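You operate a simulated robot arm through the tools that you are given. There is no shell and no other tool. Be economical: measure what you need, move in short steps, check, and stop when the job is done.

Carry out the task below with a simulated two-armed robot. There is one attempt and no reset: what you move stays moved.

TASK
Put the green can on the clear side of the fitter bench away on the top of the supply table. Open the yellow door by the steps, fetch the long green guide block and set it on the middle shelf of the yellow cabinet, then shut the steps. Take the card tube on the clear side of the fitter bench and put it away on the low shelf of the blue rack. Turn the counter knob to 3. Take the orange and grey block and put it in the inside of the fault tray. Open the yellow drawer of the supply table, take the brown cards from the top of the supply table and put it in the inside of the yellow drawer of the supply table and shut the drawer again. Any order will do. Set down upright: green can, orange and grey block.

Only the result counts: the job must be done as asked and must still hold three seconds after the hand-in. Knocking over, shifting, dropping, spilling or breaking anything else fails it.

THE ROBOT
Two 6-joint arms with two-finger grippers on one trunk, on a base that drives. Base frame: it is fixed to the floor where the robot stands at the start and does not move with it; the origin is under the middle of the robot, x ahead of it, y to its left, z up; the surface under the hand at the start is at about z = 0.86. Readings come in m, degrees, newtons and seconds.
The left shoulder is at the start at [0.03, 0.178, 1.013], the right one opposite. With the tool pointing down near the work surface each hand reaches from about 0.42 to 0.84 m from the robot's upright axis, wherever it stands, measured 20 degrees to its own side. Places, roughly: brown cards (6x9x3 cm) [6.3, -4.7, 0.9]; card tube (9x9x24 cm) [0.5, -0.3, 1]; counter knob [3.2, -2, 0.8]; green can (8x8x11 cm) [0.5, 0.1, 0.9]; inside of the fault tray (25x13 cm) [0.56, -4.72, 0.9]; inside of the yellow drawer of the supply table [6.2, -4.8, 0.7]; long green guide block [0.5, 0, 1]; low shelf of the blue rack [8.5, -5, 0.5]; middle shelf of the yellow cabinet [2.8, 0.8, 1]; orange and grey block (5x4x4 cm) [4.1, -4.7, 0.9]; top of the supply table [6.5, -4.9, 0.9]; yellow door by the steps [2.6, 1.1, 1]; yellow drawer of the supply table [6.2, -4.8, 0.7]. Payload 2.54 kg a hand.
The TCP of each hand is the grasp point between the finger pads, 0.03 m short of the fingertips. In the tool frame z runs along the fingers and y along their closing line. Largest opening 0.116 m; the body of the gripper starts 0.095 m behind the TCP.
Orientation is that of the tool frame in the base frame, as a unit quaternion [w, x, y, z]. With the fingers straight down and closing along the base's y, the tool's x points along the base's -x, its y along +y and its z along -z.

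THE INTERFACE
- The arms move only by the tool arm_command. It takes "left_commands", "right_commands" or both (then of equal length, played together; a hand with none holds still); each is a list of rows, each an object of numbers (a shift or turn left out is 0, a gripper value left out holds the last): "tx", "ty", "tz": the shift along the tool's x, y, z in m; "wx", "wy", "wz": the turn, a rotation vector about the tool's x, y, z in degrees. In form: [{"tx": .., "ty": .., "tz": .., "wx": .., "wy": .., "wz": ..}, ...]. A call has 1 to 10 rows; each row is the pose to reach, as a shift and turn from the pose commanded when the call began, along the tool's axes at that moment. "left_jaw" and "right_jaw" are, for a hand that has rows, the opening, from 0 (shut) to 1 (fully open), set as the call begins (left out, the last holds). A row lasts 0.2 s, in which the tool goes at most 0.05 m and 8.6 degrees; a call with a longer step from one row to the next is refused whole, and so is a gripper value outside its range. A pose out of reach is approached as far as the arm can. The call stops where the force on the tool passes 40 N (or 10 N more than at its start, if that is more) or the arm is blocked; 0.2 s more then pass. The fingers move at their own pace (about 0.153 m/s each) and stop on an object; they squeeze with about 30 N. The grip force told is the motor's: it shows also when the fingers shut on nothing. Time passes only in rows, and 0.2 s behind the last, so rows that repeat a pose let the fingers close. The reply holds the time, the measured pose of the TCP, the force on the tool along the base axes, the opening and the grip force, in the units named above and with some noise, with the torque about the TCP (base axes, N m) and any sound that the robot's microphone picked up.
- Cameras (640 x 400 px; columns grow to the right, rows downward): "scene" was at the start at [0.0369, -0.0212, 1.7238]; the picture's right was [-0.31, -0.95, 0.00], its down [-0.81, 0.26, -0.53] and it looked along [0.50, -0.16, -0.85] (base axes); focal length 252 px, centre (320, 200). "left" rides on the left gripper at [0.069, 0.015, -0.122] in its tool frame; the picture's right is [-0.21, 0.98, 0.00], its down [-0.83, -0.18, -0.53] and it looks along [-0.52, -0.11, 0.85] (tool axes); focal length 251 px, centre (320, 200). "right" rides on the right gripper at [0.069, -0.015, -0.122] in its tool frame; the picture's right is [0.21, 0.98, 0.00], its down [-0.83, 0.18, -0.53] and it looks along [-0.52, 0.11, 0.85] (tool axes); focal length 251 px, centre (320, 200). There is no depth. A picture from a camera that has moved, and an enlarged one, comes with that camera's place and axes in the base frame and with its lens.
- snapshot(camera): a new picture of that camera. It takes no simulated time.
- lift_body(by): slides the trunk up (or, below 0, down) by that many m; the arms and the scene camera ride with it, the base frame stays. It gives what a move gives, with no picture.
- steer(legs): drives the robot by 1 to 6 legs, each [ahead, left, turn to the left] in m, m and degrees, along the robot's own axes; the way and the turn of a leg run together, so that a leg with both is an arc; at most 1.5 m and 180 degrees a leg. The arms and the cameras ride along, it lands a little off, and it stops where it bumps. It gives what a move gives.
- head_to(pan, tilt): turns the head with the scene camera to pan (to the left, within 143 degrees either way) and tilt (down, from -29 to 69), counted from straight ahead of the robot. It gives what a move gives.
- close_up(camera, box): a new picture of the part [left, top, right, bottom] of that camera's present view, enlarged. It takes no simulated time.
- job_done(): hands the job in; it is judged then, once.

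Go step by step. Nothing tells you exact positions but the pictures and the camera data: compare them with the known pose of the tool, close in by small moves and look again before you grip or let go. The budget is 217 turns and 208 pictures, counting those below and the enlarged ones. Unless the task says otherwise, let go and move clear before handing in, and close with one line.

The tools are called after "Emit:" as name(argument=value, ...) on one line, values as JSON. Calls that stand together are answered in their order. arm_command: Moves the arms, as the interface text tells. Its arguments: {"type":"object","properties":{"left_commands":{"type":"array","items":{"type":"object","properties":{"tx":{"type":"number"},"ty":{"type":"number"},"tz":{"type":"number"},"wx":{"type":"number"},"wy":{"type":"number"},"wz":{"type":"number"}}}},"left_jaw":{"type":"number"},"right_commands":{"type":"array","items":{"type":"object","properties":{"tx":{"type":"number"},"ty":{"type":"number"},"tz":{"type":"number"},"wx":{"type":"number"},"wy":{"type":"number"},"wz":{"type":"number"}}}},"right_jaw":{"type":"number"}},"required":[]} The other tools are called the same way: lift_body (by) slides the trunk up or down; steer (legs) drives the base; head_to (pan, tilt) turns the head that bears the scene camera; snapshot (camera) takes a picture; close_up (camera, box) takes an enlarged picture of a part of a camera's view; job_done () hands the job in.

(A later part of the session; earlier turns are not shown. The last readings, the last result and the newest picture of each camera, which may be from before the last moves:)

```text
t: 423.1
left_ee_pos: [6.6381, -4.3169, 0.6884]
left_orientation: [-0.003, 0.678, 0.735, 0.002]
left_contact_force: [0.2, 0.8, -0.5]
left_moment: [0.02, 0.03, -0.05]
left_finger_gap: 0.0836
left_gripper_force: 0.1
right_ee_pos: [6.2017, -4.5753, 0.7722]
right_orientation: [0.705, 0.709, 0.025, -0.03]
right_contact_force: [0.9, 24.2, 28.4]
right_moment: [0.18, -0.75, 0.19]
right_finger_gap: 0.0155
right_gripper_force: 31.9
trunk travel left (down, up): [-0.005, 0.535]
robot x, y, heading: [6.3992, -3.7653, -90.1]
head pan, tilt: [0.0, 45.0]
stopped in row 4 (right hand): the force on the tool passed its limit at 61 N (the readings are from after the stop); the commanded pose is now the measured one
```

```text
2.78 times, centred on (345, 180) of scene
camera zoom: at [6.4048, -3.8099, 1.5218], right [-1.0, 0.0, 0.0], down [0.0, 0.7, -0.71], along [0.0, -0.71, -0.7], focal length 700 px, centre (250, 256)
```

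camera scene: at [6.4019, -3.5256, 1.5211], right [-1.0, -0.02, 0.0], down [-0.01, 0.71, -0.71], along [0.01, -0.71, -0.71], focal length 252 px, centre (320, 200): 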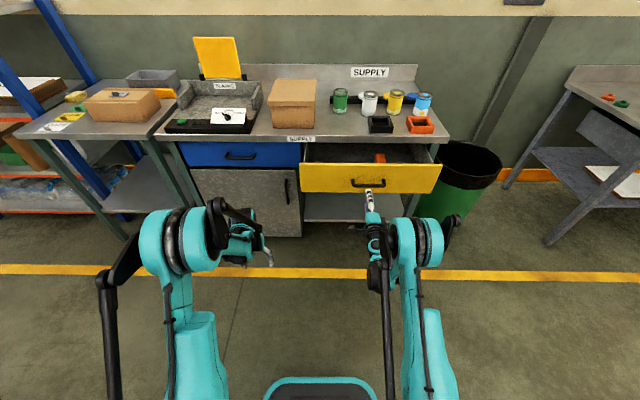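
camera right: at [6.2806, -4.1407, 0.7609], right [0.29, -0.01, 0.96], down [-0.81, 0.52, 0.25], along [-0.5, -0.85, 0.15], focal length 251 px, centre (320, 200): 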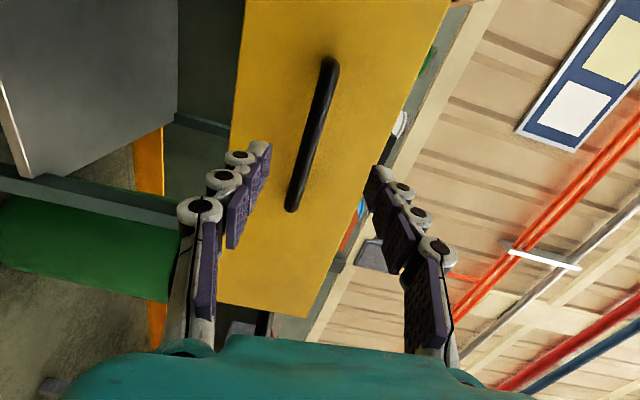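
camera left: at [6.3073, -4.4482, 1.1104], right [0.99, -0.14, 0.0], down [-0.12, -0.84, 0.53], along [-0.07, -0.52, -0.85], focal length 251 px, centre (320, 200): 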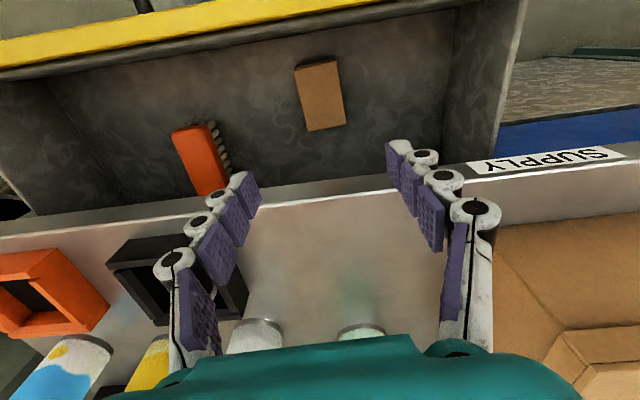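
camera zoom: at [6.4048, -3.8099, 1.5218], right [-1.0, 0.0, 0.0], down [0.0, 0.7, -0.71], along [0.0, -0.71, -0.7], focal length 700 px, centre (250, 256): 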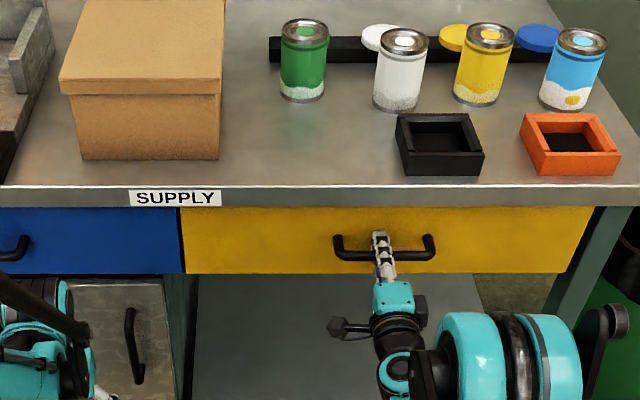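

The drawer looks flush with the blue one. I open the fingers, withdraw carefully and verify it stays shut.

Emit:
arm_command(right_commands=[{"tz": 0}, {"tz": 0}, {"tz": 0}, {"tz": -0.03}, {"tz": -0.07}], right_jaw=0.7)

Emit:
steer(legs=[[-0.3, 0, 0]])

Emit:
lift_body(by=0.3)

Emit:
close_up(camera="scene", box=[150, 80, 460, 240])

```text
t: 424.3
left_ee_pos: [6.6376, -4.32, 0.6857]
left_orientation: [-0.003, 0.678, 0.735, 0.004]
left_contact_force: [-0.5, -0.2, 0.3]
left_moment: [-0.02, -0.02, -0.01]
left_finger_gap: 0.0833
left_gripper_force: 0.1
right_ee_pos: [6.2026, -4.5359, 0.7834]
right_orientation: [0.703, 0.71, 0.027, -0.029]
right_contact_force: [1.6, 0.2, -0.4]
right_moment: [-0.01, -0.01, 0.02]
right_finger_gap: 0.081
right_gripper_force: 0.0
right hand out of reach, approached as far as the arm can: row 5
trunk travel left (down, up): [-0.005, 0.535]
robot x, y, heading: [6.4003, -3.7666, -90.1]
head pan, tilt: [0.0, 45.0]
```

```text
t: 426.3
left_ee_pos: [6.6336, -4.0247, 0.6869]
left_orientation: [-0.004, 0.681, 0.732, 0.003]
left_contact_force: [0.3, 0.4, 1.0]
left_moment: [-0.03, 0.0, -0.01]
left_finger_gap: 0.0835
left_gripper_force: 0.0
right_ee_pos: [6.1984, -4.2372, 0.7821]
right_orientation: [0.702, 0.711, 0.024, -0.034]
right_contact_force: [0.0, 0.9, 0.6]
right_moment: [0.01, 0.01, 0.01]
right_finger_gap: 0.0812
right_gripper_force: 0.0
trunk travel left (down, up): [-0.005, 0.535]
robot x, y, heading: [6.4038, -3.4664, -90.7]
head pan, tilt: [0.0, 45.0]
```

```text
t: 429.3
left_ee_pos: [6.6346, -4.0257, 0.9851]
left_orientation: [-0.004, 0.682, 0.731, 0.004]
left_contact_force: [-0.2, 0.2, 0.0]
left_moment: [-0.04, 0.01, 0.0]
left_finger_gap: 0.0836
left_gripper_force: 0.0
right_ee_pos: [6.197, -4.2363, 1.0826]
right_orientation: [0.703, 0.71, 0.024, -0.033]
right_contact_force: [0.3, -0.8, -0.3]
right_moment: [0.01, -0.03, 0.0]
right_finger_gap: 0.0813
right_gripper_force: 0.0
trunk travel left (down, up): [-0.305, 0.235]
robot x, y, heading: [6.4051, -3.468, -90.4]
head pan, tilt: [0.0, 45.0]
```

```text
2.06 times, centred on (305, 160) of scene
camera zoom: at [6.4047, -3.5188, 1.821], right [-1.0, 0.01, 0.0], down [0.01, 0.71, -0.71], along [-0.01, -0.71, -0.71], focal length 519 px, centre (351, 283)
```

zoom: 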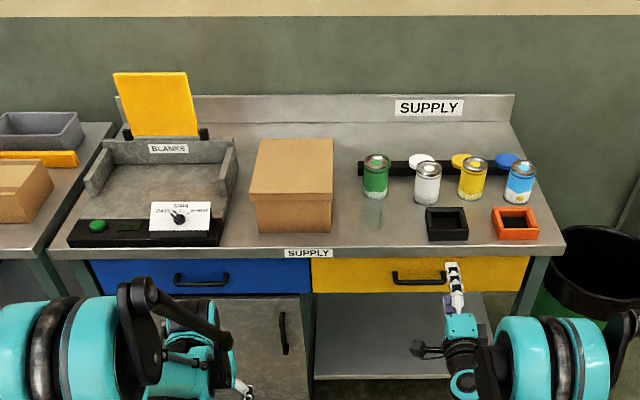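

Drawer shut, all in order. Next: the orange and grey block near (4.1,-4.7).

Emit:
steer(legs=[[0, -1.3, 0.4], [0, -1.2, 0]])

Emit:
snapshot(camera="scene")

```text
t: 441.4
left_ee_pos: [4.1663, -4.028, 0.9856]
left_orientation: [-0.004, 0.671, 0.742, 0.004]
left_contact_force: [0.4, -1.0, 0.2]
left_moment: [0.03, -0.04, -0.02]
left_finger_gap: 0.0836
left_gripper_force: 0.1
right_ee_pos: [3.7364, -4.2538, 1.081]
right_orientation: [0.703, 0.71, 0.034, -0.023]
right_contact_force: [-0.4, -0.1, 1.0]
right_moment: [-0.02, -0.05, 0.02]
right_finger_gap: 0.0811
right_gripper_force: 0.0
trunk travel left (down, up): [-0.305, 0.235]
robot x, y, heading: [3.9202, -3.4781, -89.0]
head pan, tilt: [0.0, 45.0]
```

```text
51 pictures are left
camera scene: at [3.9215, -3.5303, 1.8211], right [-1.0, -0.02, 0.0], down [-0.01, 0.71, -0.71], along [0.01, -0.71, -0.71], focal length 252 px, centre (320, 200)
```

scene: 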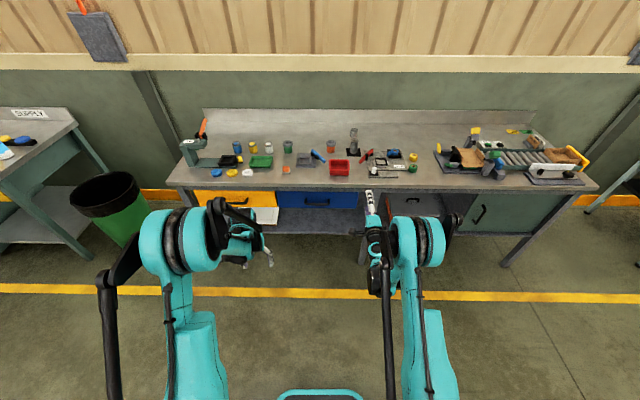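

Emit:
close_up(camera="scene", box=[215, 125, 375, 210])

Emit:
snapshot(camera="left")

```text
4.00 times, centred on (295, 168) of scene
camera zoom: at [3.9215, -3.5303, 1.8211], right [-1.0, -0.02, 0.0], down [-0.01, 0.71, -0.71], along [0.01, -0.71, -0.71], focal length 1006 px, centre (420, 330)
```

zoom: 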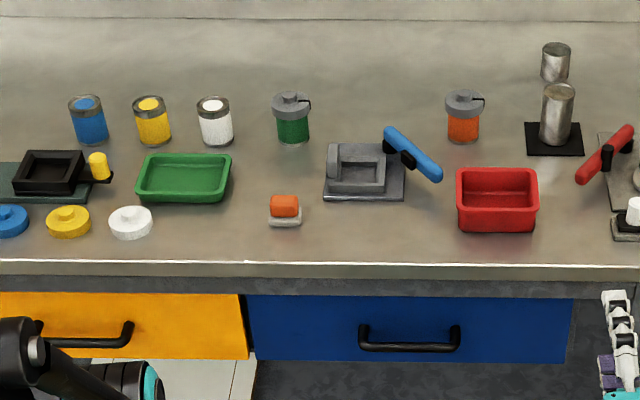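

```text
49 pictures are left
camera left: at [4.1739, -3.9604, 1.1092], right [0.99, -0.11, 0.0], down [-0.1, -0.85, 0.52], along [-0.06, -0.52, -0.85], focal length 251 px, centre (320, 200)
```

left: 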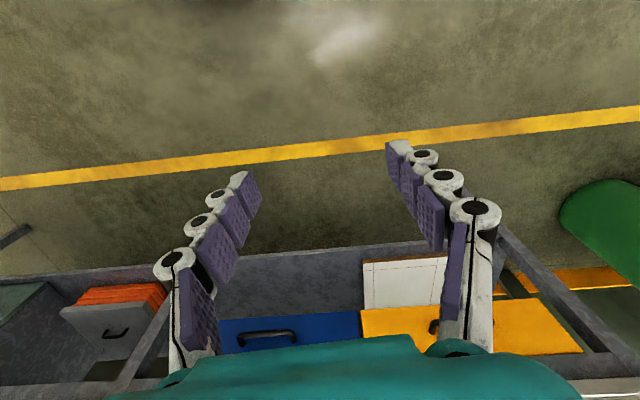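

Block at ≈(4.135,-4.70): grey base with orange top. I raise the right hand and drive in with the left hand higher.

Emit:
arm_command(right_commands=[{"ty": 0.03}, {"ty": 0.06}, {"ty": 0.09}, {"ty": 0.12}], left_commands=[{"tz": -0.03}, {"tz": -0.06}, {"tz": -0.09}, {"tz": -0.1}])

Emit:
steer(legs=[[0.47, -0.02, -1]])

Emit:
snapshot(camera="left")

```text
t: 442.4
left_ee_pos: [4.1681, -4.0303, 1.0862]
left_orientation: [-0.003, 0.671, 0.742, 0.003]
left_contact_force: [0.2, 0.4, -0.2]
left_moment: [-0.05, 0.0, 0.03]
left_finger_gap: 0.0837
left_gripper_force: 0.1
right_ee_pos: [3.7472, -4.253, 1.2041]
right_orientation: [0.703, 0.71, 0.035, -0.022]
right_contact_force: [0.1, 0.8, -0.5]
right_moment: [0.03, 0.0, -0.01]
right_finger_gap: 0.0813
right_gripper_force: 0.0
trunk travel left (down, up): [-0.305, 0.235]
robot x, y, heading: [3.9189, -3.4789, -88.9]
head pan, tilt: [0.0, 45.0]
```

```text
t: 445.3
left_ee_pos: [4.1399, -4.5068, 1.0849]
left_orientation: [-0.005, 0.679, 0.734, 0.003]
left_contact_force: [-0.2, 0.0, -0.4]
left_moment: [0.01, 0.01, 0.01]
left_finger_gap: 0.0836
left_gripper_force: 0.0
right_ee_pos: [3.7141, -4.7192, 1.2036]
right_orientation: [0.703, 0.71, 0.027, -0.03]
right_contact_force: [-1.0, 0.4, 0.0]
right_moment: [-0.03, 0.01, -0.04]
right_finger_gap: 0.0812
right_gripper_force: 0.0
trunk travel left (down, up): [-0.305, 0.235]
robot x, y, heading: [3.9051, -3.9486, -90.2]
head pan, tilt: [0.0, 45.0]
```

```text
48 pictures are left
camera left: at [4.1483, -4.4383, 1.208], right [0.99, -0.14, 0.0], down [-0.12, -0.84, 0.52], along [-0.07, -0.52, -0.85], focal length 251 px, centre (320, 200)
```

left: 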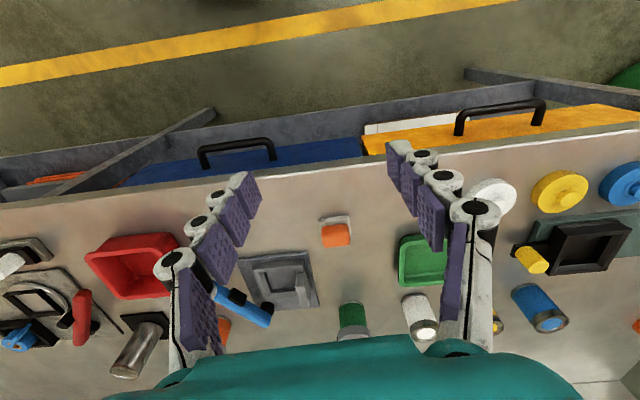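

Move the left hand over the block.

Emit:
arm_command(left_commands=[{"tx": -0.04, "ty": -0.003, "tz": 0.02}, {"tx": -0.08, "ty": -0.006, "tz": 0.04}, {"tx": -0.12, "ty": -0.009, "tz": 0.06}, {"tx": -0.155, "ty": -0.012, "tz": 0.08}, {"tx": -0.168, "ty": -0.013, "tz": 0.1}])

Emit:
snapshot(camera="left")

```text
t: 446.5
left_ee_pos: [4.1396, -4.674, 0.9848]
left_orientation: [-0.006, 0.679, 0.734, 0.004]
left_contact_force: [0.6, -0.5, 0.6]
left_moment: [0.03, -0.05, -0.02]
left_finger_gap: 0.0836
left_gripper_force: 0.0
right_ee_pos: [3.7147, -4.7193, 1.2034]
right_orientation: [0.703, 0.71, 0.027, -0.031]
right_contact_force: [0.1, -0.9, -0.4]
right_moment: [0.0, 0.0, 0.0]
right_finger_gap: 0.0814
right_gripper_force: 0.1
trunk travel left (down, up): [-0.305, 0.235]
robot x, y, heading: [3.9059, -3.9459, -90.2]
head pan, tilt: [0.0, 45.0]
```

```text
47 pictures are left
camera left: at [4.1482, -4.6068, 1.1076], right [0.99, -0.14, 0.0], down [-0.12, -0.84, 0.52], along [-0.07, -0.52, -0.85], focal length 251 px, centre (320, 200)
```

left: 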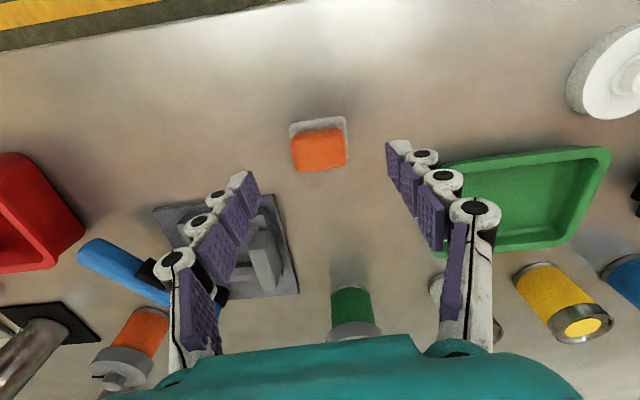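

Aligned; descend to z≈0.926, square up 4.5°, and grip.

Emit:
arm_command(left_commands=[{"tz": 0.025, "wz": 4.5}, {"tz": 0.045, "wz": 4.5}, {"tz": 0.058, "wz": 4.5}])

Emit:
arm_command(left_commands=[{"tz": 0}, {"tz": 0}, {"tz": 0}], left_jaw=0)

Emit:
snapshot(camera="left")

```text
t: 447.3
left_ee_pos: [4.1393, -4.6748, 0.9269]
left_orientation: [-0.005, 0.706, 0.708, 0.004]
left_contact_force: [0.1, 0.1, -0.8]
left_moment: [-0.01, 0.0, 0.01]
left_finger_gap: 0.0836
left_gripper_force: 0.0
right_ee_pos: [3.7126, -4.7183, 1.2036]
right_orientation: [0.703, 0.71, 0.027, -0.03]
right_contact_force: [-0.9, -0.1, 0.0]
right_moment: [-0.04, 0.01, -0.01]
right_finger_gap: 0.0816
right_gripper_force: 0.0
trunk travel left (down, up): [-0.305, 0.235]
robot x, y, heading: [3.9053, -3.9486, -90.4]
head pan, tilt: [0.0, 45.0]
```

```text
t: 448.1
left_ee_pos: [4.138, -4.6723, 0.9292]
left_orientation: [-0.003, 0.707, 0.707, 0.002]
left_contact_force: [2.2, -6.0, 33.1]
left_moment: [-0.29, 0.0, 0.0]
left_finger_gap: 0.0448
left_gripper_force: 30.1
right_ee_pos: [3.7131, -4.7165, 1.2048]
right_orientation: [0.703, 0.71, 0.026, -0.029]
right_contact_force: [0.3, -1.0, -0.6]
right_moment: [-0.03, -0.01, 0.04]
right_finger_gap: 0.0814
right_gripper_force: 0.1
trunk travel left (down, up): [-0.305, 0.235]
robot x, y, heading: [3.9066, -3.9489, -90.3]
head pan, tilt: [0.0, 45.0]
```

```text
46 pictures are left
camera left: at [4.1531, -4.6048, 1.0523], right [0.98, -0.21, 0.0], down [-0.18, -0.83, 0.53], along [-0.11, -0.51, -0.85], focal length 251 px, centre (320, 200)
```

left: 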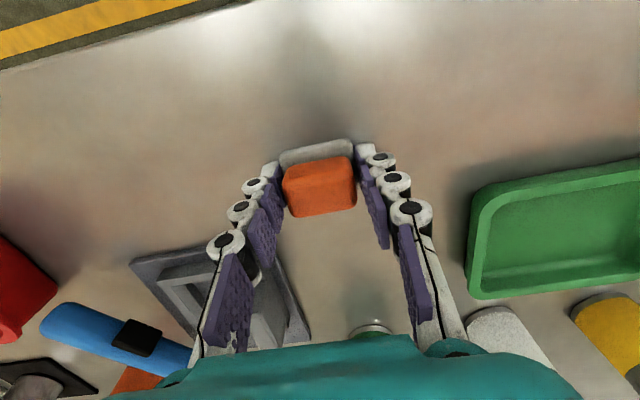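

Gripped. Lift and back away, then head to the fault tray at (0.56,-4.72).

Emit:
arm_command(left_commands=[{"tz": -0.02}, {"tz": -0.06}, {"tz": -0.1}, {"tz": -0.14}, {"tz": -0.18}])

Emit:
steer(legs=[[-0.45, 0, 0], [0, -1.2, 0], [0, -1.2, 0], [0, -1.15, 0]])

Emit:
snapshot(camera="scene")

Emit:
snapshot(camera="left")

```text
t: 449.3
left_ee_pos: [4.139, -4.6744, 1.1095]
left_orientation: [-0.004, 0.707, 0.707, 0.004]
left_contact_force: [0.4, 0.4, 0.4]
left_moment: [0.01, -0.02, 0.02]
left_finger_gap: 0.0446
left_gripper_force: 30.3
right_ee_pos: [3.7132, -4.7195, 1.2023]
right_orientation: [0.702, 0.711, 0.026, -0.03]
right_contact_force: [0.5, -0.7, -0.2]
right_moment: [0.01, -0.02, 0.01]
right_finger_gap: 0.0812
right_gripper_force: 0.0
trunk travel left (down, up): [-0.305, 0.235]
robot x, y, heading: [3.9049, -3.9469, -90.4]
head pan, tilt: [0.0, 45.0]
```

```text
t: 468.7
left_ee_pos: [0.5781, -4.2025, 1.1081]
left_orientation: [-0.005, 0.722, 0.691, 0.004]
left_contact_force: [-0.3, 0.1, -0.7]
left_moment: [0.01, -0.01, 0.0]
left_finger_gap: 0.0448
left_gripper_force: 29.8
right_ee_pos: [0.1494, -4.2273, 1.2026]
right_orientation: [0.702, 0.711, 0.01, -0.047]
right_contact_force: [-0.1, 0.0, 0.4]
right_moment: [0.0, -0.01, 0.02]
right_finger_gap: 0.081
right_gripper_force: 0.1
trunk travel left (down, up): [-0.305, 0.235]
robot x, y, heading: [0.3723, -3.4658, -92.6]
head pan, tilt: [0.0, 45.0]
```

```text
45 pictures are left
camera scene: at [0.3738, -3.5178, 1.8211], right [-1.0, 0.05, 0.0], down [0.03, 0.71, -0.71], along [-0.03, -0.71, -0.71], focal length 252 px, centre (320, 200)
```

scene: 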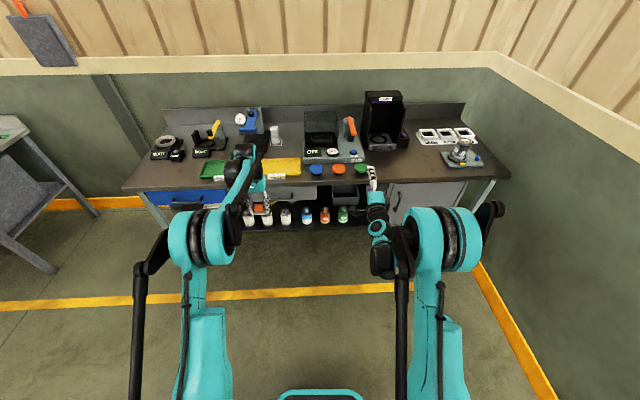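

```text
44 pictures are left
camera left: at [0.5953, -4.1354, 1.231], right [0.97, -0.26, 0.0], down [-0.22, -0.82, 0.52], along [-0.14, -0.51, -0.85], focal length 251 px, centre (320, 200)
```

left: 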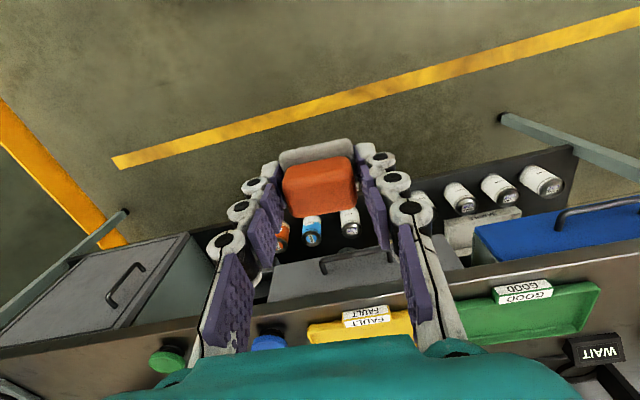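

The fault tray is the yellow one at ≈(0.55,-4.73). I correct heading and approach it.

Emit:
steer(legs=[[0, 0, 2.6], [0.42, -0.05, 0]])

Emit:
snapshot(camera="left")

Emit:
snapshot(camera="scene")

```text
t: 471.6
left_ee_pos: [0.5595, -4.6047, 1.1077]
left_orientation: [-0.005, 0.708, 0.706, 0.005]
left_contact_force: [-0.3, -0.5, -1.1]
left_moment: [0.04, 0.0, 0.04]
left_finger_gap: 0.045
left_gripper_force: 30.2
right_ee_pos: [0.1322, -4.6491, 1.203]
right_orientation: [0.703, 0.71, 0.026, -0.031]
right_contact_force: [-0.2, -0.3, -0.6]
right_moment: [0.0, 0.01, 0.01]
right_finger_gap: 0.0812
right_gripper_force: 0.1
trunk travel left (down, up): [-0.305, 0.235]
robot x, y, heading: [0.3226, -3.8833, -90.0]
head pan, tilt: [0.0, 45.0]
```

```text
43 pictures are left
camera left: at [0.5744, -4.5377, 1.2307], right [0.98, -0.22, 0.0], down [-0.18, -0.83, 0.52], along [-0.12, -0.51, -0.85], focal length 251 px, centre (320, 200)
```

left: 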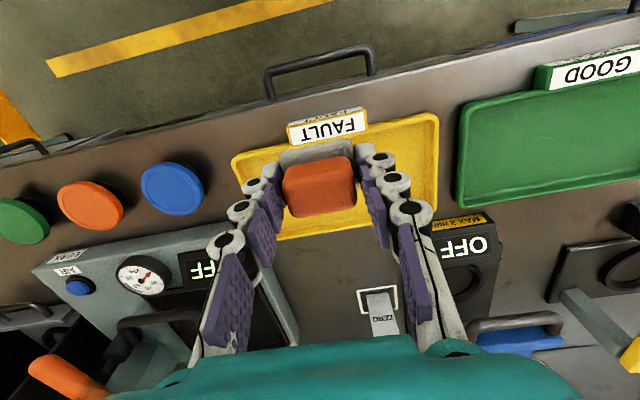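

```text
42 pictures are left
camera scene: at [0.3256, -3.9311, 1.8211], right [-1.0, 0.0, 0.0], down [0.0, 0.71, -0.71], along [0.0, -0.71, -0.71], focal length 252 px, centre (320, 200)
```

scene: 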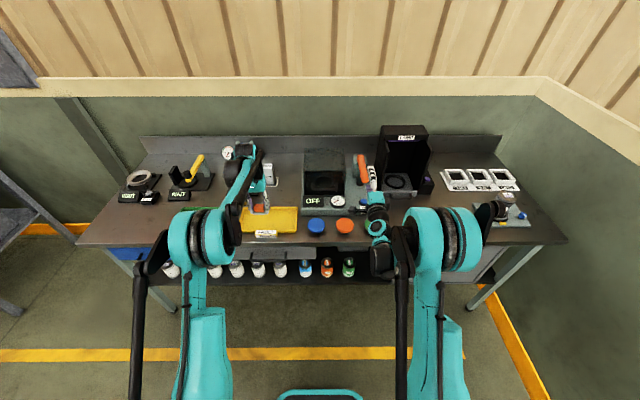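

Tray interior centre ≈(0.557,-4.715). Move over it and descend.

Emit:
arm_command(left_commands=[{"tx": -0.04}, {"tx": -0.08, "tz": 0.02}, {"tx": -0.11, "tz": 0.05}, {"tx": -0.11, "tz": 0.09}, {"tx": -0.11, "tz": 0.13}, {"tx": -0.11, "tz": 0.155}])

Emit:
snapshot(camera="left")

```text
t: 473.1
left_ee_pos: [0.5536, -4.6723, 0.9652]
left_orientation: [-0.003, 0.708, 0.707, 0.004]
left_contact_force: [0.2, -0.1, 0.0]
left_moment: [0.03, 0.02, 0.01]
left_finger_gap: 0.0447
left_gripper_force: 30.0
left hand out of reach, approached as far as the arm can: row 2, 3, 4, 5, 6
right_ee_pos: [0.1326, -4.6492, 1.2024]
right_orientation: [0.703, 0.71, 0.026, -0.032]
right_contact_force: [-0.4, 0.1, -0.3]
right_moment: [0.02, -0.01, 0.02]
right_finger_gap: 0.0813
right_gripper_force: 0.1
trunk travel left (down, up): [-0.305, 0.235]
robot x, y, heading: [0.3264, -3.8766, -90.2]
head pan, tilt: [0.0, 45.0]
```

```text
41 pictures are left
camera left: at [0.5687, -4.6045, 1.0883], right [0.98, -0.22, 0.0], down [-0.18, -0.83, 0.53], along [-0.12, -0.51, -0.85], focal length 251 px, centre (320, 200)
```

left: 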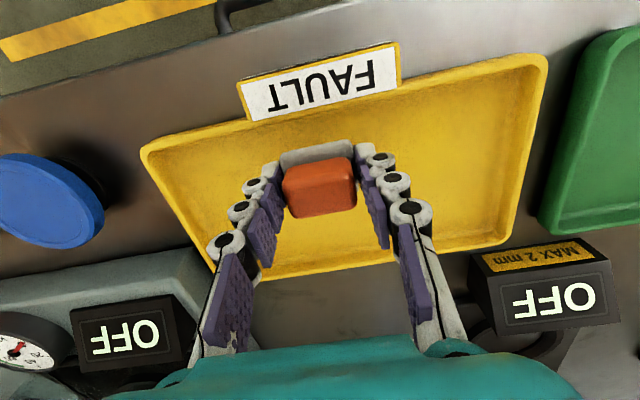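

Reach limit; drive 4 cm forward, then lower.

Emit:
steer(legs=[[0.04, 0, 0]])

Emit:
arm_command(left_commands=[{"tz": 0.012}, {"tz": 0.02}, {"tz": 0.026}, {"tz": 0.032}, {"tz": 0.036}])

Emit:
snapshot(camera="left")

```text
t: 473.9
left_ee_pos: [0.5536, -4.7137, 0.9647]
left_orientation: [-0.004, 0.708, 0.706, 0.003]
left_contact_force: [-0.5, -0.2, -0.4]
left_moment: [0.06, -0.01, -0.01]
left_finger_gap: 0.045
left_gripper_force: 30.0
right_ee_pos: [0.1318, -4.6914, 1.2014]
right_orientation: [0.702, 0.711, 0.026, -0.031]
right_contact_force: [-0.4, -0.4, 0.1]
right_moment: [-0.05, -0.04, -0.02]
right_finger_gap: 0.0812
right_gripper_force: 0.0
trunk travel left (down, up): [-0.305, 0.235]
robot x, y, heading: [0.323, -3.9229, -90.4]
head pan, tilt: [0.0, 45.0]
```

```text
t: 475.1
left_ee_pos: [0.553, -4.7017, 0.9363]
left_orientation: [-0.002, 0.708, 0.706, 0.003]
left_contact_force: [1.0, -1.3, 8.4]
left_moment: [0.0, 0.02, 0.0]
left_finger_gap: 0.0447
left_gripper_force: 29.6
left hand out of reach, approached as far as the arm can: row 2, 3, 4, 5
right_ee_pos: [0.133, -4.6889, 1.2031]
right_orientation: [0.703, 0.71, 0.026, -0.031]
right_contact_force: [-1.1, -0.3, -0.1]
right_moment: [0.01, -0.04, 0.02]
right_finger_gap: 0.0811
right_gripper_force: 0.1
trunk travel left (down, up): [-0.305, 0.235]
robot x, y, heading: [0.3245, -3.9164, -90.5]
head pan, tilt: [0.0, 45.0]
```

```text
40 pictures are left
camera left: at [0.5675, -4.6337, 1.0573], right [0.98, -0.22, 0.0], down [-0.18, -0.83, 0.53], along [-0.12, -0.52, -0.85], focal length 251 px, centre (320, 200)
```

left: 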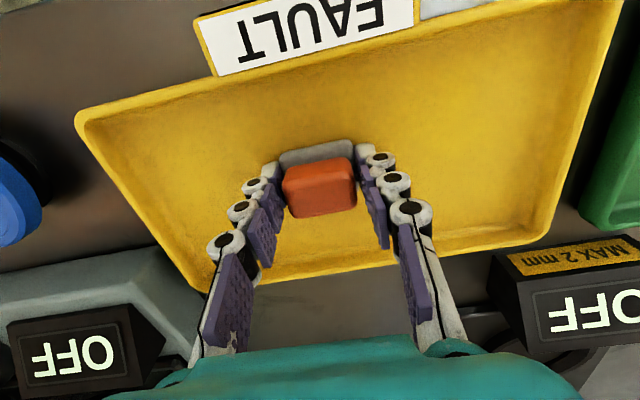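

Contact with the tray bottom. Nudge down 4 mm to be sure, then release.

Emit:
lift_body(by=-0.004)

Emit:
arm_command(left_commands=[{"tz": 0}, {"tz": 0}, {"tz": -0.01}, {"tz": -0.04}, {"tz": -0.08}, {"tz": -0.12}, {"tz": -0.17}], left_jaw=0.6)

Emit:
snapshot(camera="left")

```text
t: 475.6
left_ee_pos: [0.5524, -4.7021, 0.934]
left_orientation: [-0.002, 0.708, 0.706, 0.001]
left_contact_force: [-0.7, 6.4, 17.0]
left_moment: [0.29, 0.09, -0.09]
left_finger_gap: 0.0449
left_gripper_force: 30.3
right_ee_pos: [0.1334, -4.6877, 1.2006]
right_orientation: [0.703, 0.71, 0.025, -0.031]
right_contact_force: [0.6, 0.6, 0.2]
right_moment: [0.03, 0.01, -0.02]
right_finger_gap: 0.081
right_gripper_force: 0.0
trunk travel left (down, up): [-0.301, 0.239]
robot x, y, heading: [0.3225, -3.92, -90.1]
head pan, tilt: [0.0, 45.0]
stopped: the force on the tool passed its limit at 44 N (the readings are from after the stop); the commanded pose is now the measured one
```

```text
t: 477.2
left_ee_pos: [0.5541, -4.7019, 1.1021]
left_orientation: [-0.002, 0.708, 0.707, 0.001]
left_contact_force: [0.0, -0.2, 0.4]
left_moment: [-0.03, 0.02, 0.0]
left_finger_gap: 0.0697
left_gripper_force: 0.1
right_ee_pos: [0.1327, -4.6882, 1.2005]
right_orientation: [0.703, 0.71, 0.026, -0.031]
right_contact_force: [0.7, 0.5, -0.9]
right_moment: [0.03, -0.02, -0.02]
right_finger_gap: 0.0813
right_gripper_force: 0.0
trunk travel left (down, up): [-0.301, 0.239]
robot x, y, heading: [0.326, -3.9193, -90.4]
head pan, tilt: [0.0, 45.0]
```

```text
39 pictures are left
camera left: at [0.5694, -4.634, 1.2253], right [0.98, -0.22, 0.0], down [-0.18, -0.83, 0.53], along [-0.11, -0.52, -0.85], focal length 251 px, centre (320, 200)
```

left: 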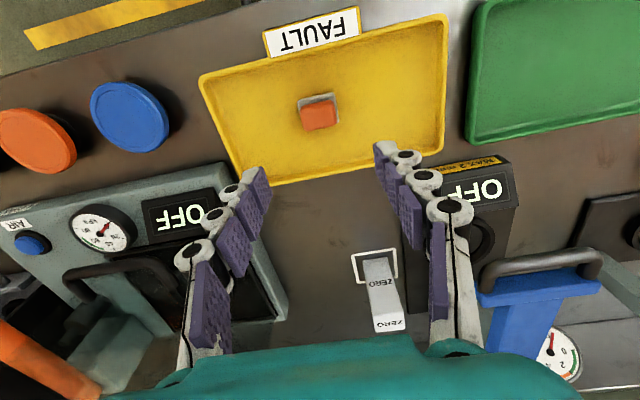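

Block stands upright in the fault tray. Last: the counter knob. I back off, turn to face the conveyor and drive to x≈3.

Emit:
steer(legs=[[-0.6, 0, 0], [0, 0, 180], [0, -1.3, 0], [0, -1.35, 0]])

Emit:
head_to(pan=0, tilt=35)

Emit:
snapshot(camera="scene")

```text
t: 500.7
left_ee_pos: [2.813, -2.5529, 1.1024]
left_orientation: [0.002, 0.708, -0.706, 0.001]
left_contact_force: [-0.3, -0.2, 0.2]
left_moment: [0.0, 0.02, 0.02]
left_finger_gap: 0.0696
left_gripper_force: 0.0
right_ee_pos: [3.2354, -2.5648, 1.199]
right_orientation: [0.031, -0.026, 0.71, 0.703]
right_contact_force: [0.8, 0.0, 0.6]
right_moment: [0.0, -0.01, -0.01]
right_finger_gap: 0.0813
right_gripper_force: 0.1
trunk travel left (down, up): [-0.301, 0.239]
robot x, y, heading: [3.046, -3.3378, 89.7]
head pan, tilt: [0.0, 45.0]
```

```text
t: 501.5
left_ee_pos: [2.8134, -2.5527, 1.1023]
left_orientation: [0.001, 0.708, -0.706, 0.001]
left_contact_force: [-0.7, -0.6, -0.3]
left_moment: [0.0, 0.02, 0.01]
left_finger_gap: 0.0696
left_gripper_force: 0.1
right_ee_pos: [3.2335, -2.5671, 1.2003]
right_orientation: [0.03, -0.026, 0.711, 0.702]
right_contact_force: [0.8, -0.3, 0.1]
right_moment: [-0.02, 0.01, 0.02]
right_finger_gap: 0.0813
right_gripper_force: 0.1
trunk travel left (down, up): [-0.301, 0.239]
robot x, y, heading: [3.0445, -3.3358, 90.0]
head pan, tilt: [0.0, 35.0]
```

```text
38 pictures are left
camera scene: at [3.0459, -3.2779, 1.8322], right [1.0, 0.0, 0.0], down [0.0, -0.57, -0.82], along [0.0, 0.82, -0.57], focal length 252 px, centre (320, 200)
```

scene: 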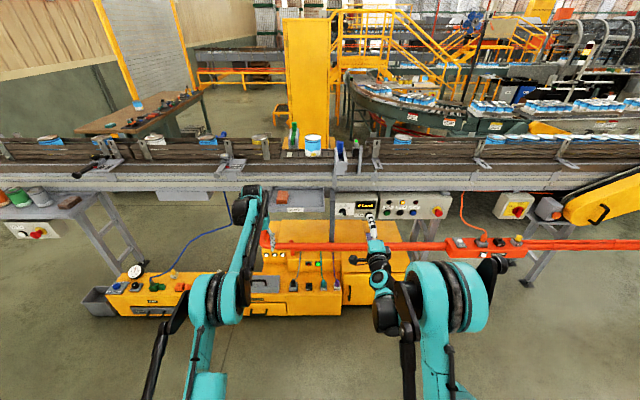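

Emit:
close_up(camera="scene", box=[320, 182, 400, 232])

Emit:
snapshot(camera="right")

```text
8.00 times, centred on (360, 207) of scene
camera zoom: at [3.0459, -3.2779, 1.8322], right [1.0, 0.0, 0.0], down [0.0, -0.57, -0.82], along [0.0, 0.82, -0.57], focal length 2012 px, centre (0, 144)
```

zoom: 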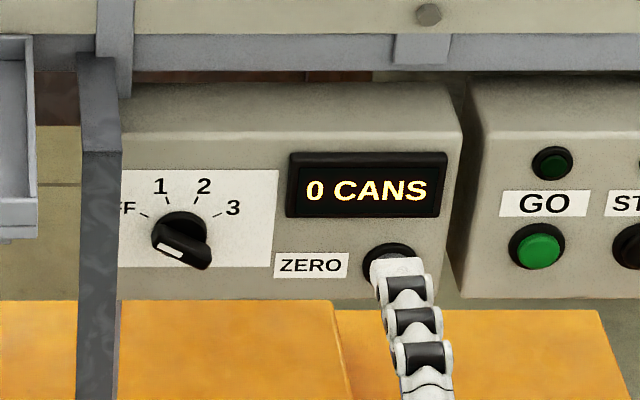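

```text
36 pictures are left
camera right: at [3.1675, -2.6859, 1.1802], right [-0.29, 0.01, 0.96], down [0.81, -0.54, 0.25], along [0.52, 0.84, 0.15], focal length 251 px, centre (320, 200)
```

right: 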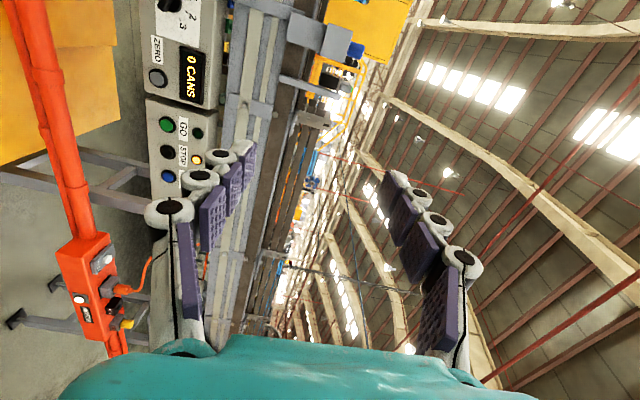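

Dial: OFF(−60°), 1(−20°), 2(+20°), 3(+60°); the pointer is at OFF, so it must turn 120° clockwise. Knob centre ≈(3.193,-2.01,0.849), with the reject-tray leg just left of it. I fold the left hand up and back, and roll the right hand to −60° with the trunk lowered.

Emit:
arm_command(left_commands=[{"tx": 0.03, "tz": -0.035}, {"tx": 0.06, "tz": -0.07}, {"tx": 0.09, "tz": -0.105}, {"tx": 0.12, "tz": -0.14}, {"tx": 0.15, "tz": -0.175}, {"tx": 0.18, "tz": -0.21}, {"tx": 0.2, "tz": -0.24}], right_commands=[{"wz": -8.5}, {"wz": -17}, {"wz": -25.5}, {"wz": -34}, {"wz": -42.5}, {"wz": -51}, {"wz": -59}], right_jaw=0.6)

Emit:
lift_body(by=-0.29)

Emit:
snapshot(camera="right")

Emit:
snapshot(camera="scene")

```text
t: 503.1
left_ee_pos: [2.8153, -2.754, 1.3399]
left_orientation: [0.001, 0.708, -0.706, 0.002]
left_contact_force: [-0.4, -0.1, 0.4]
left_moment: [0.02, 0.0, 0.0]
left_finger_gap: 0.0697
left_gripper_force: 0.0
right_ee_pos: [3.2343, -2.5656, 1.1993]
right_orientation: [0.373, -0.373, 0.605, 0.597]
right_contact_force: [0.0, 0.1, -0.3]
right_moment: [-0.01, -0.04, -0.01]
right_finger_gap: 0.0696
right_gripper_force: 0.1
trunk travel left (down, up): [-0.301, 0.239]
robot x, y, heading: [3.0469, -3.334, 89.9]
head pan, tilt: [0.0, 35.0]
```

```text
t: 506.0
left_ee_pos: [2.8148, -2.7541, 1.0494]
left_orientation: [0.001, 0.708, -0.707, 0.001]
left_contact_force: [0.2, -0.4, -0.1]
left_moment: [0.0, 0.01, 0.0]
left_finger_gap: 0.0696
left_gripper_force: 0.1
right_ee_pos: [3.2353, -2.566, 0.9096]
right_orientation: [0.373, -0.373, 0.605, 0.597]
right_contact_force: [-0.7, -0.3, 0.4]
right_moment: [0.01, -0.03, -0.01]
right_finger_gap: 0.0697
right_gripper_force: 0.1
trunk travel left (down, up): [-0.011, 0.529]
robot x, y, heading: [3.0472, -3.3395, 90.1]
head pan, tilt: [0.0, 35.0]
```

```text
35 pictures are left
camera right: at [3.2183, -2.6866, 0.8427], right [-0.97, 0.01, 0.24], down [0.2, -0.53, 0.83], along [0.13, 0.85, 0.51], focal length 251 px, centre (320, 200)
```

right: 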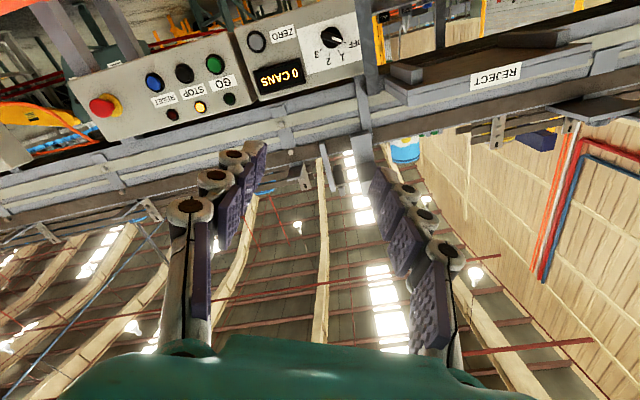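

```text
34 pictures are left
camera scene: at [3.046, -3.2782, 1.5424], right [1.0, 0.0, 0.0], down [0.0, -0.57, -0.82], along [0.0, 0.82, -0.57], focal length 252 px, centre (320, 200)
```

scene: 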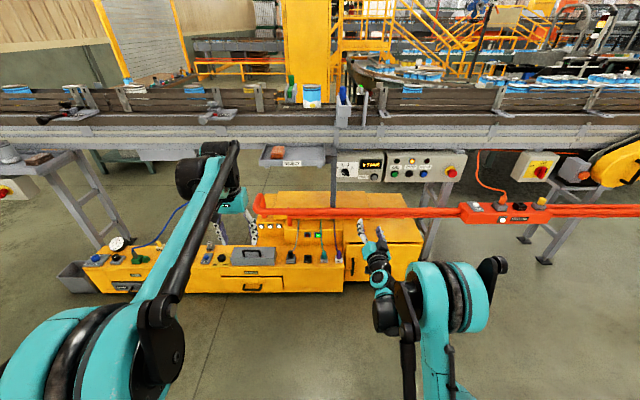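

Emit:
close_up(camera="scene", box=[320, 145, 400, 195])

Emit:
close_up(camera="right", box=[280, 5, 380, 75])

```text
8.00 times, centred on (360, 170) of scene
camera zoom: at [3.046, -3.2782, 1.5424], right [1.0, 0.0, 0.0], down [0.0, -0.57, -0.82], along [0.0, 0.82, -0.57], focal length 2012 px, centre (0, 440)
```

zoom: 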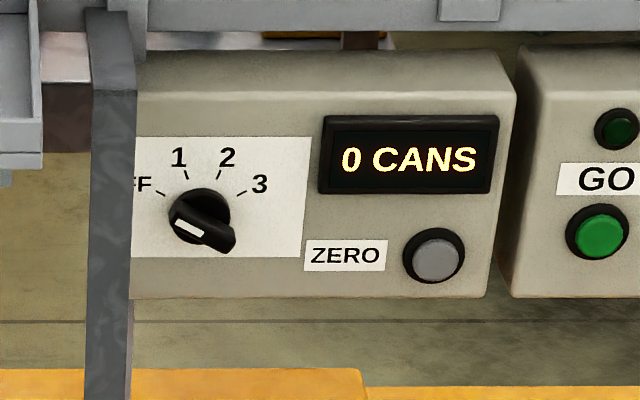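

```text
5.71 times, centred on (330, 40) of right
camera zoom: at [3.2183, -2.6866, 0.8427], right [-0.97, 0.01, 0.24], down [0.2, -0.53, 0.83], along [0.13, 0.85, 0.51], focal length 1437 px, centre (263, 1114)
```

zoom: 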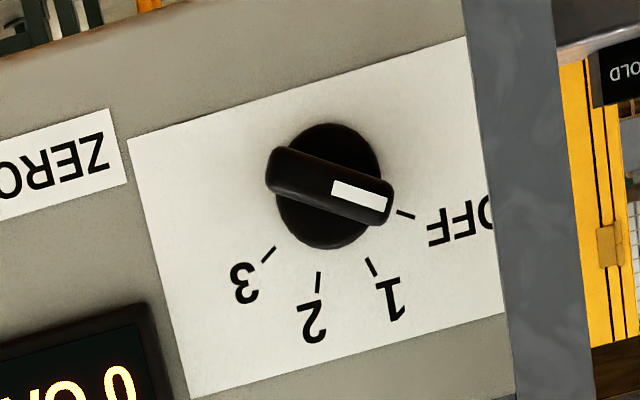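

Confirmed at OFF; refined knob front ≈(3.193,-1.983,0.834). I roll the right hand to −30°, line it up, and drive in.

Emit:
arm_command(right_commands=[{"tx": 0.022, "ty": 0.001, "wz": 8.4}, {"tx": 0.043, "ty": 0.002, "wz": 16.8}, {"tx": 0.065, "ty": 0.003, "wz": 25.2}, {"tx": 0.0865, "ty": 0.004, "wz": 33.6}, {"tx": 0.0865, "ty": 0.004, "wz": 33.6}])

Emit:
steer(legs=[[0.46, 0, 0]])

Emit:
snapshot(camera="right")

Emit:
close_up(camera="scene", box=[300, 180, 420, 260])

```text
t: 507.2
left_ee_pos: [2.8149, -2.7527, 1.0502]
left_orientation: [0.001, 0.708, -0.706, 0.0]
left_contact_force: [-0.1, -0.2, 0.1]
left_moment: [0.01, -0.03, -0.01]
left_finger_gap: 0.0699
left_gripper_force: 0.0
right_ee_pos: [3.1934, -2.5677, 0.8372]
right_orientation: [0.184, -0.182, 0.688, 0.679]
right_contact_force: [-0.1, -0.2, 0.3]
right_moment: [0.02, 0.01, -0.01]
right_finger_gap: 0.0693
right_gripper_force: 0.0
right hand out of reach, approached as far as the arm can: row 1, 2, 3
trunk travel left (down, up): [-0.011, 0.529]
robot x, y, heading: [3.0471, -3.3348, 89.9]
head pan, tilt: [0.0, 35.0]
```

```text
t: 509.9
left_ee_pos: [2.8064, -2.2979, 1.0488]
left_orientation: [0.001, 0.712, -0.703, 0.0]
left_contact_force: [-0.4, 0.8, 0.2]
left_moment: [-0.03, 0.01, 0.01]
left_finger_gap: 0.0695
left_gripper_force: 0.0
right_ee_pos: [3.1802, -2.1069, 0.8353]
right_orientation: [0.18, -0.186, 0.687, 0.679]
right_contact_force: [-0.1, -0.1, -0.1]
right_moment: [0.02, 0.02, -0.02]
right_finger_gap: 0.0695
right_gripper_force: 0.2
trunk travel left (down, up): [-0.011, 0.529]
robot x, y, heading: [3.0439, -2.8782, 90.7]
head pan, tilt: [0.0, 35.0]
```

```text
31 pictures are left
camera right: at [3.131, -2.2279, 0.7899], right [-0.67, 0.0, 0.74], down [0.63, -0.52, 0.58], along [0.39, 0.85, 0.35], focal length 251 px, centre (320, 200)
```

right: 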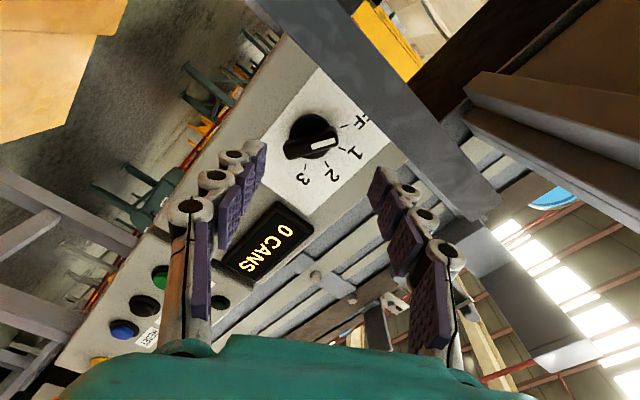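

```text
5.00 times, centred on (360, 220) of scene
camera zoom: at [3.0432, -2.8185, 1.5422], right [1.0, 0.01, 0.0], down [0.01, -0.57, -0.82], along [-0.01, 0.82, -0.57], focal length 1257 px, centre (120, 100)
```

zoom: 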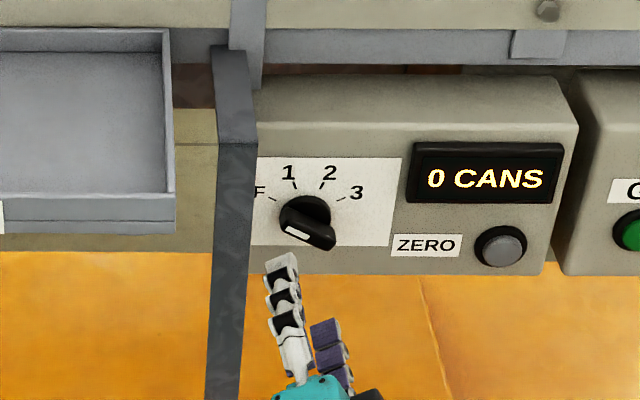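

Knob front refined to ≈(3.1935,-1.991,0.834). Centre and approach.

Emit:
arm_command(right_commands=[{"tx": -0.006, "ty": -0.004, "tz": 0.02}, {"tx": -0.011, "ty": -0.0075, "tz": 0.05}, {"tx": -0.011, "ty": -0.0075, "tz": 0.075}, {"tx": -0.011, "ty": -0.0075, "tz": 0.09}])

Emit:
snapshot(camera="right")

Emit:
close_up(camera="scene", box=[310, 190, 390, 240])

```text
t: 510.9
left_ee_pos: [2.8054, -2.2971, 1.0503]
left_orientation: [0.001, 0.712, -0.702, 0.001]
left_contact_force: [-0.3, 0.0, 0.1]
left_moment: [0.01, -0.03, -0.04]
left_finger_gap: 0.0694
left_gripper_force: 0.0
right_ee_pos: [3.1942, -2.0151, 0.8338]
right_orientation: [0.179, -0.187, 0.686, 0.68]
right_contact_force: [-0.3, 0.2, -0.4]
right_moment: [0.02, -0.02, 0.01]
right_finger_gap: 0.0698
right_gripper_force: 0.0
trunk travel left (down, up): [-0.011, 0.529]
robot x, y, heading: [3.0453, -2.8785, 90.7]
head pan, tilt: [0.0, 35.0]
```

```text
29 pictures are left
camera right: at [3.1449, -2.1374, 0.7885], right [-0.67, 0.0, 0.74], down [0.63, -0.52, 0.58], along [0.39, 0.85, 0.35], focal length 251 px, centre (320, 200)
```

right: 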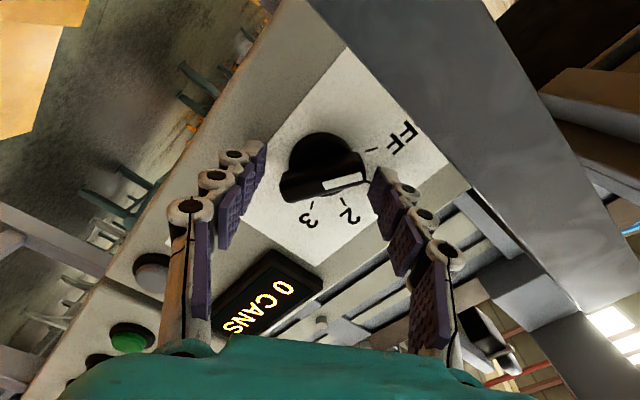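

```text
8.00 times, centred on (350, 215) of scene
camera zoom: at [3.0433, -2.8191, 1.5423], right [1.0, 0.01, 0.0], down [0.01, -0.57, -0.82], along [-0.01, 0.82, -0.57], focal length 2012 px, centre (80, 80)
```

zoom: 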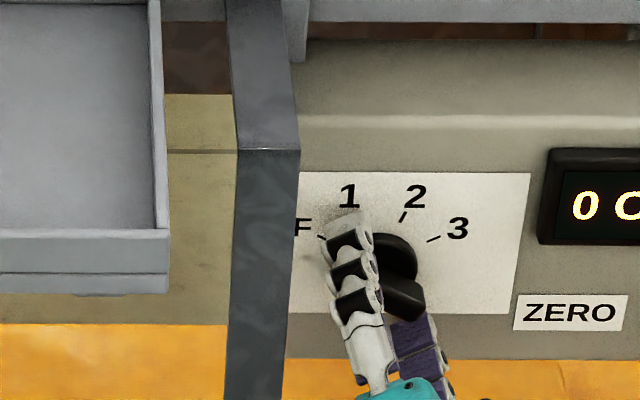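

Centred. Go 1.5 cm deeper, close, then turn clockwise 60°.

Emit:
arm_command(right_commands=[{"tz": 0.008}, {"tz": 0.015}, {"tz": 0.015}])

Emit:
arm_command(right_commands=[{"tz": 0}, {"tz": 0}, {"tz": 0}], right_jaw=0)

Emit:
arm_command(right_commands=[{"wz": 6}, {"wz": 12}, {"wz": 18}, {"wz": 24}, {"wz": 30}, {"wz": 36}, {"wz": 42}, {"wz": 48}, {"wz": 54}, {"wz": 60}])

Emit:
snapshot(camera="right")

```text
t: 511.6
left_ee_pos: [2.805, -2.3019, 1.0529]
left_orientation: [0.002, 0.711, -0.703, 0.0]
left_contact_force: [-0.4, 1.3, 0.5]
left_moment: [-0.05, 0.02, 0.01]
left_finger_gap: 0.0697
left_gripper_force: 0.1
right_ee_pos: [3.1939, -2.0089, 0.8357]
right_orientation: [0.18, -0.185, 0.686, 0.68]
right_contact_force: [-2.9, -52.2, -6.6]
right_moment: [0.83, 0.24, 0.24]
right_finger_gap: 0.0517
right_gripper_force: 45.1
trunk travel left (down, up): [-0.011, 0.529]
robot x, y, heading: [3.0416, -2.8776, 90.5]
head pan, tilt: [0.0, 35.0]
stopped in row 3 (right hand): the force on the tool passed its limit at 55 N (the readings are from after the stop); the commanded pose is now the measured one
```

```text
t: 512.1
left_ee_pos: [2.807, -2.302, 1.0509]
left_orientation: [0.001, 0.713, -0.702, 0.0]
left_contact_force: [0.7, 0.2, 0.2]
left_moment: [-0.02, 0.01, -0.01]
left_finger_gap: 0.0692
left_gripper_force: 0.0
right_ee_pos: [3.1932, -2.0086, 0.8345]
right_orientation: [0.18, -0.186, 0.685, 0.681]
right_contact_force: [2.2, -19.2, 8.1]
right_moment: [1.15, 0.34, 0.93]
right_finger_gap: 0.0519
right_gripper_force: 44.9
trunk travel left (down, up): [-0.011, 0.529]
robot x, y, heading: [3.0405, -2.8815, 90.4]
head pan, tilt: [0.0, 35.0]
stopped in row 2 (right hand): the force on the tool passed its limit at 64 N (the readings are from after the stop); the commanded pose is now the measured one
```

```text
t: 512.7
left_ee_pos: [2.8054, -2.3025, 1.0503]
left_orientation: [0.0, 0.712, -0.702, 0.0]
left_contact_force: [0.4, -0.3, -0.1]
left_moment: [0.02, -0.03, -0.02]
left_finger_gap: 0.0698
left_gripper_force: 0.2
right_ee_pos: [3.1919, -2.01, 0.8357]
right_orientation: [0.106, -0.114, 0.701, 0.696]
right_contact_force: [-1.6, -15.2, 11.1]
right_moment: [0.1, 1.02, -0.19]
right_finger_gap: 0.0449
right_gripper_force: 45.0
trunk travel left (down, up): [-0.011, 0.529]
robot x, y, heading: [3.0465, -2.8815, 90.8]
head pan, tilt: [0.0, 35.0]
stopped in row 3 (right hand): the force on the tool passed its limit at 89 N (the readings are from after the stop); the commanded pose is now the measured one
```

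```text
27 pictures are left
camera right: at [3.1329, -2.1313, 0.8012], right [-0.51, 0.0, 0.86], down [0.74, -0.52, 0.43], along [0.45, 0.85, 0.26], focal length 251 px, centre (320, 200)
```

right: 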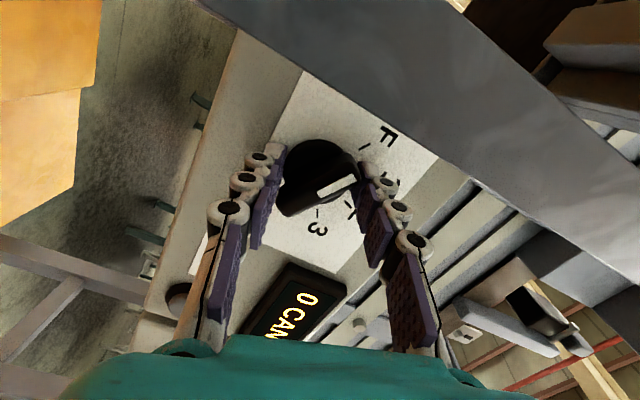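

Emit:
close_up(camera="scene", box=[310, 190, 390, 240])

Emit:
close_up(camera="right", box=[240, 110, 420, 250])

```text
8.00 times, centred on (350, 215) of scene
camera zoom: at [3.043, -2.8252, 1.5427], right [1.0, 0.01, 0.0], down [0.01, -0.57, -0.82], along [-0.01, 0.82, -0.57], focal length 2012 px, centre (80, 80)
```

zoom: 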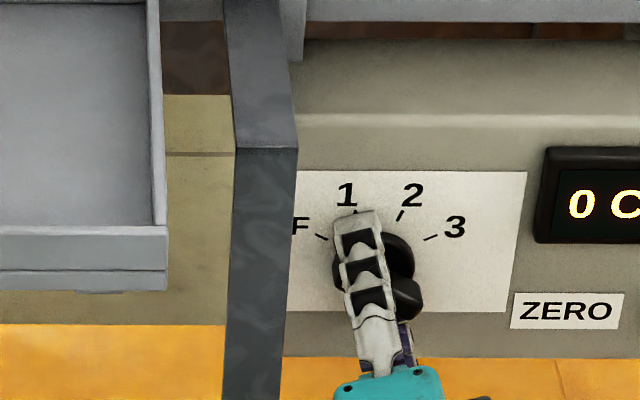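

```text
2.86 times, centred on (330, 180) of right
camera zoom: at [3.1329, -2.1313, 0.8012], right [-0.51, 0.0, 0.86], down [0.74, -0.52, 0.43], along [0.45, 0.85, 0.26], focal length 718 px, centre (291, 257)
```

zoom: 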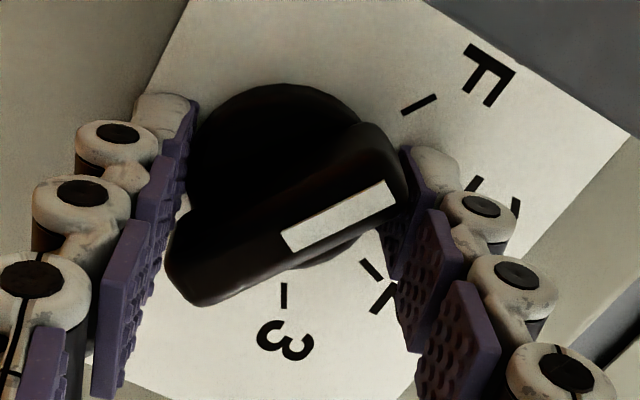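

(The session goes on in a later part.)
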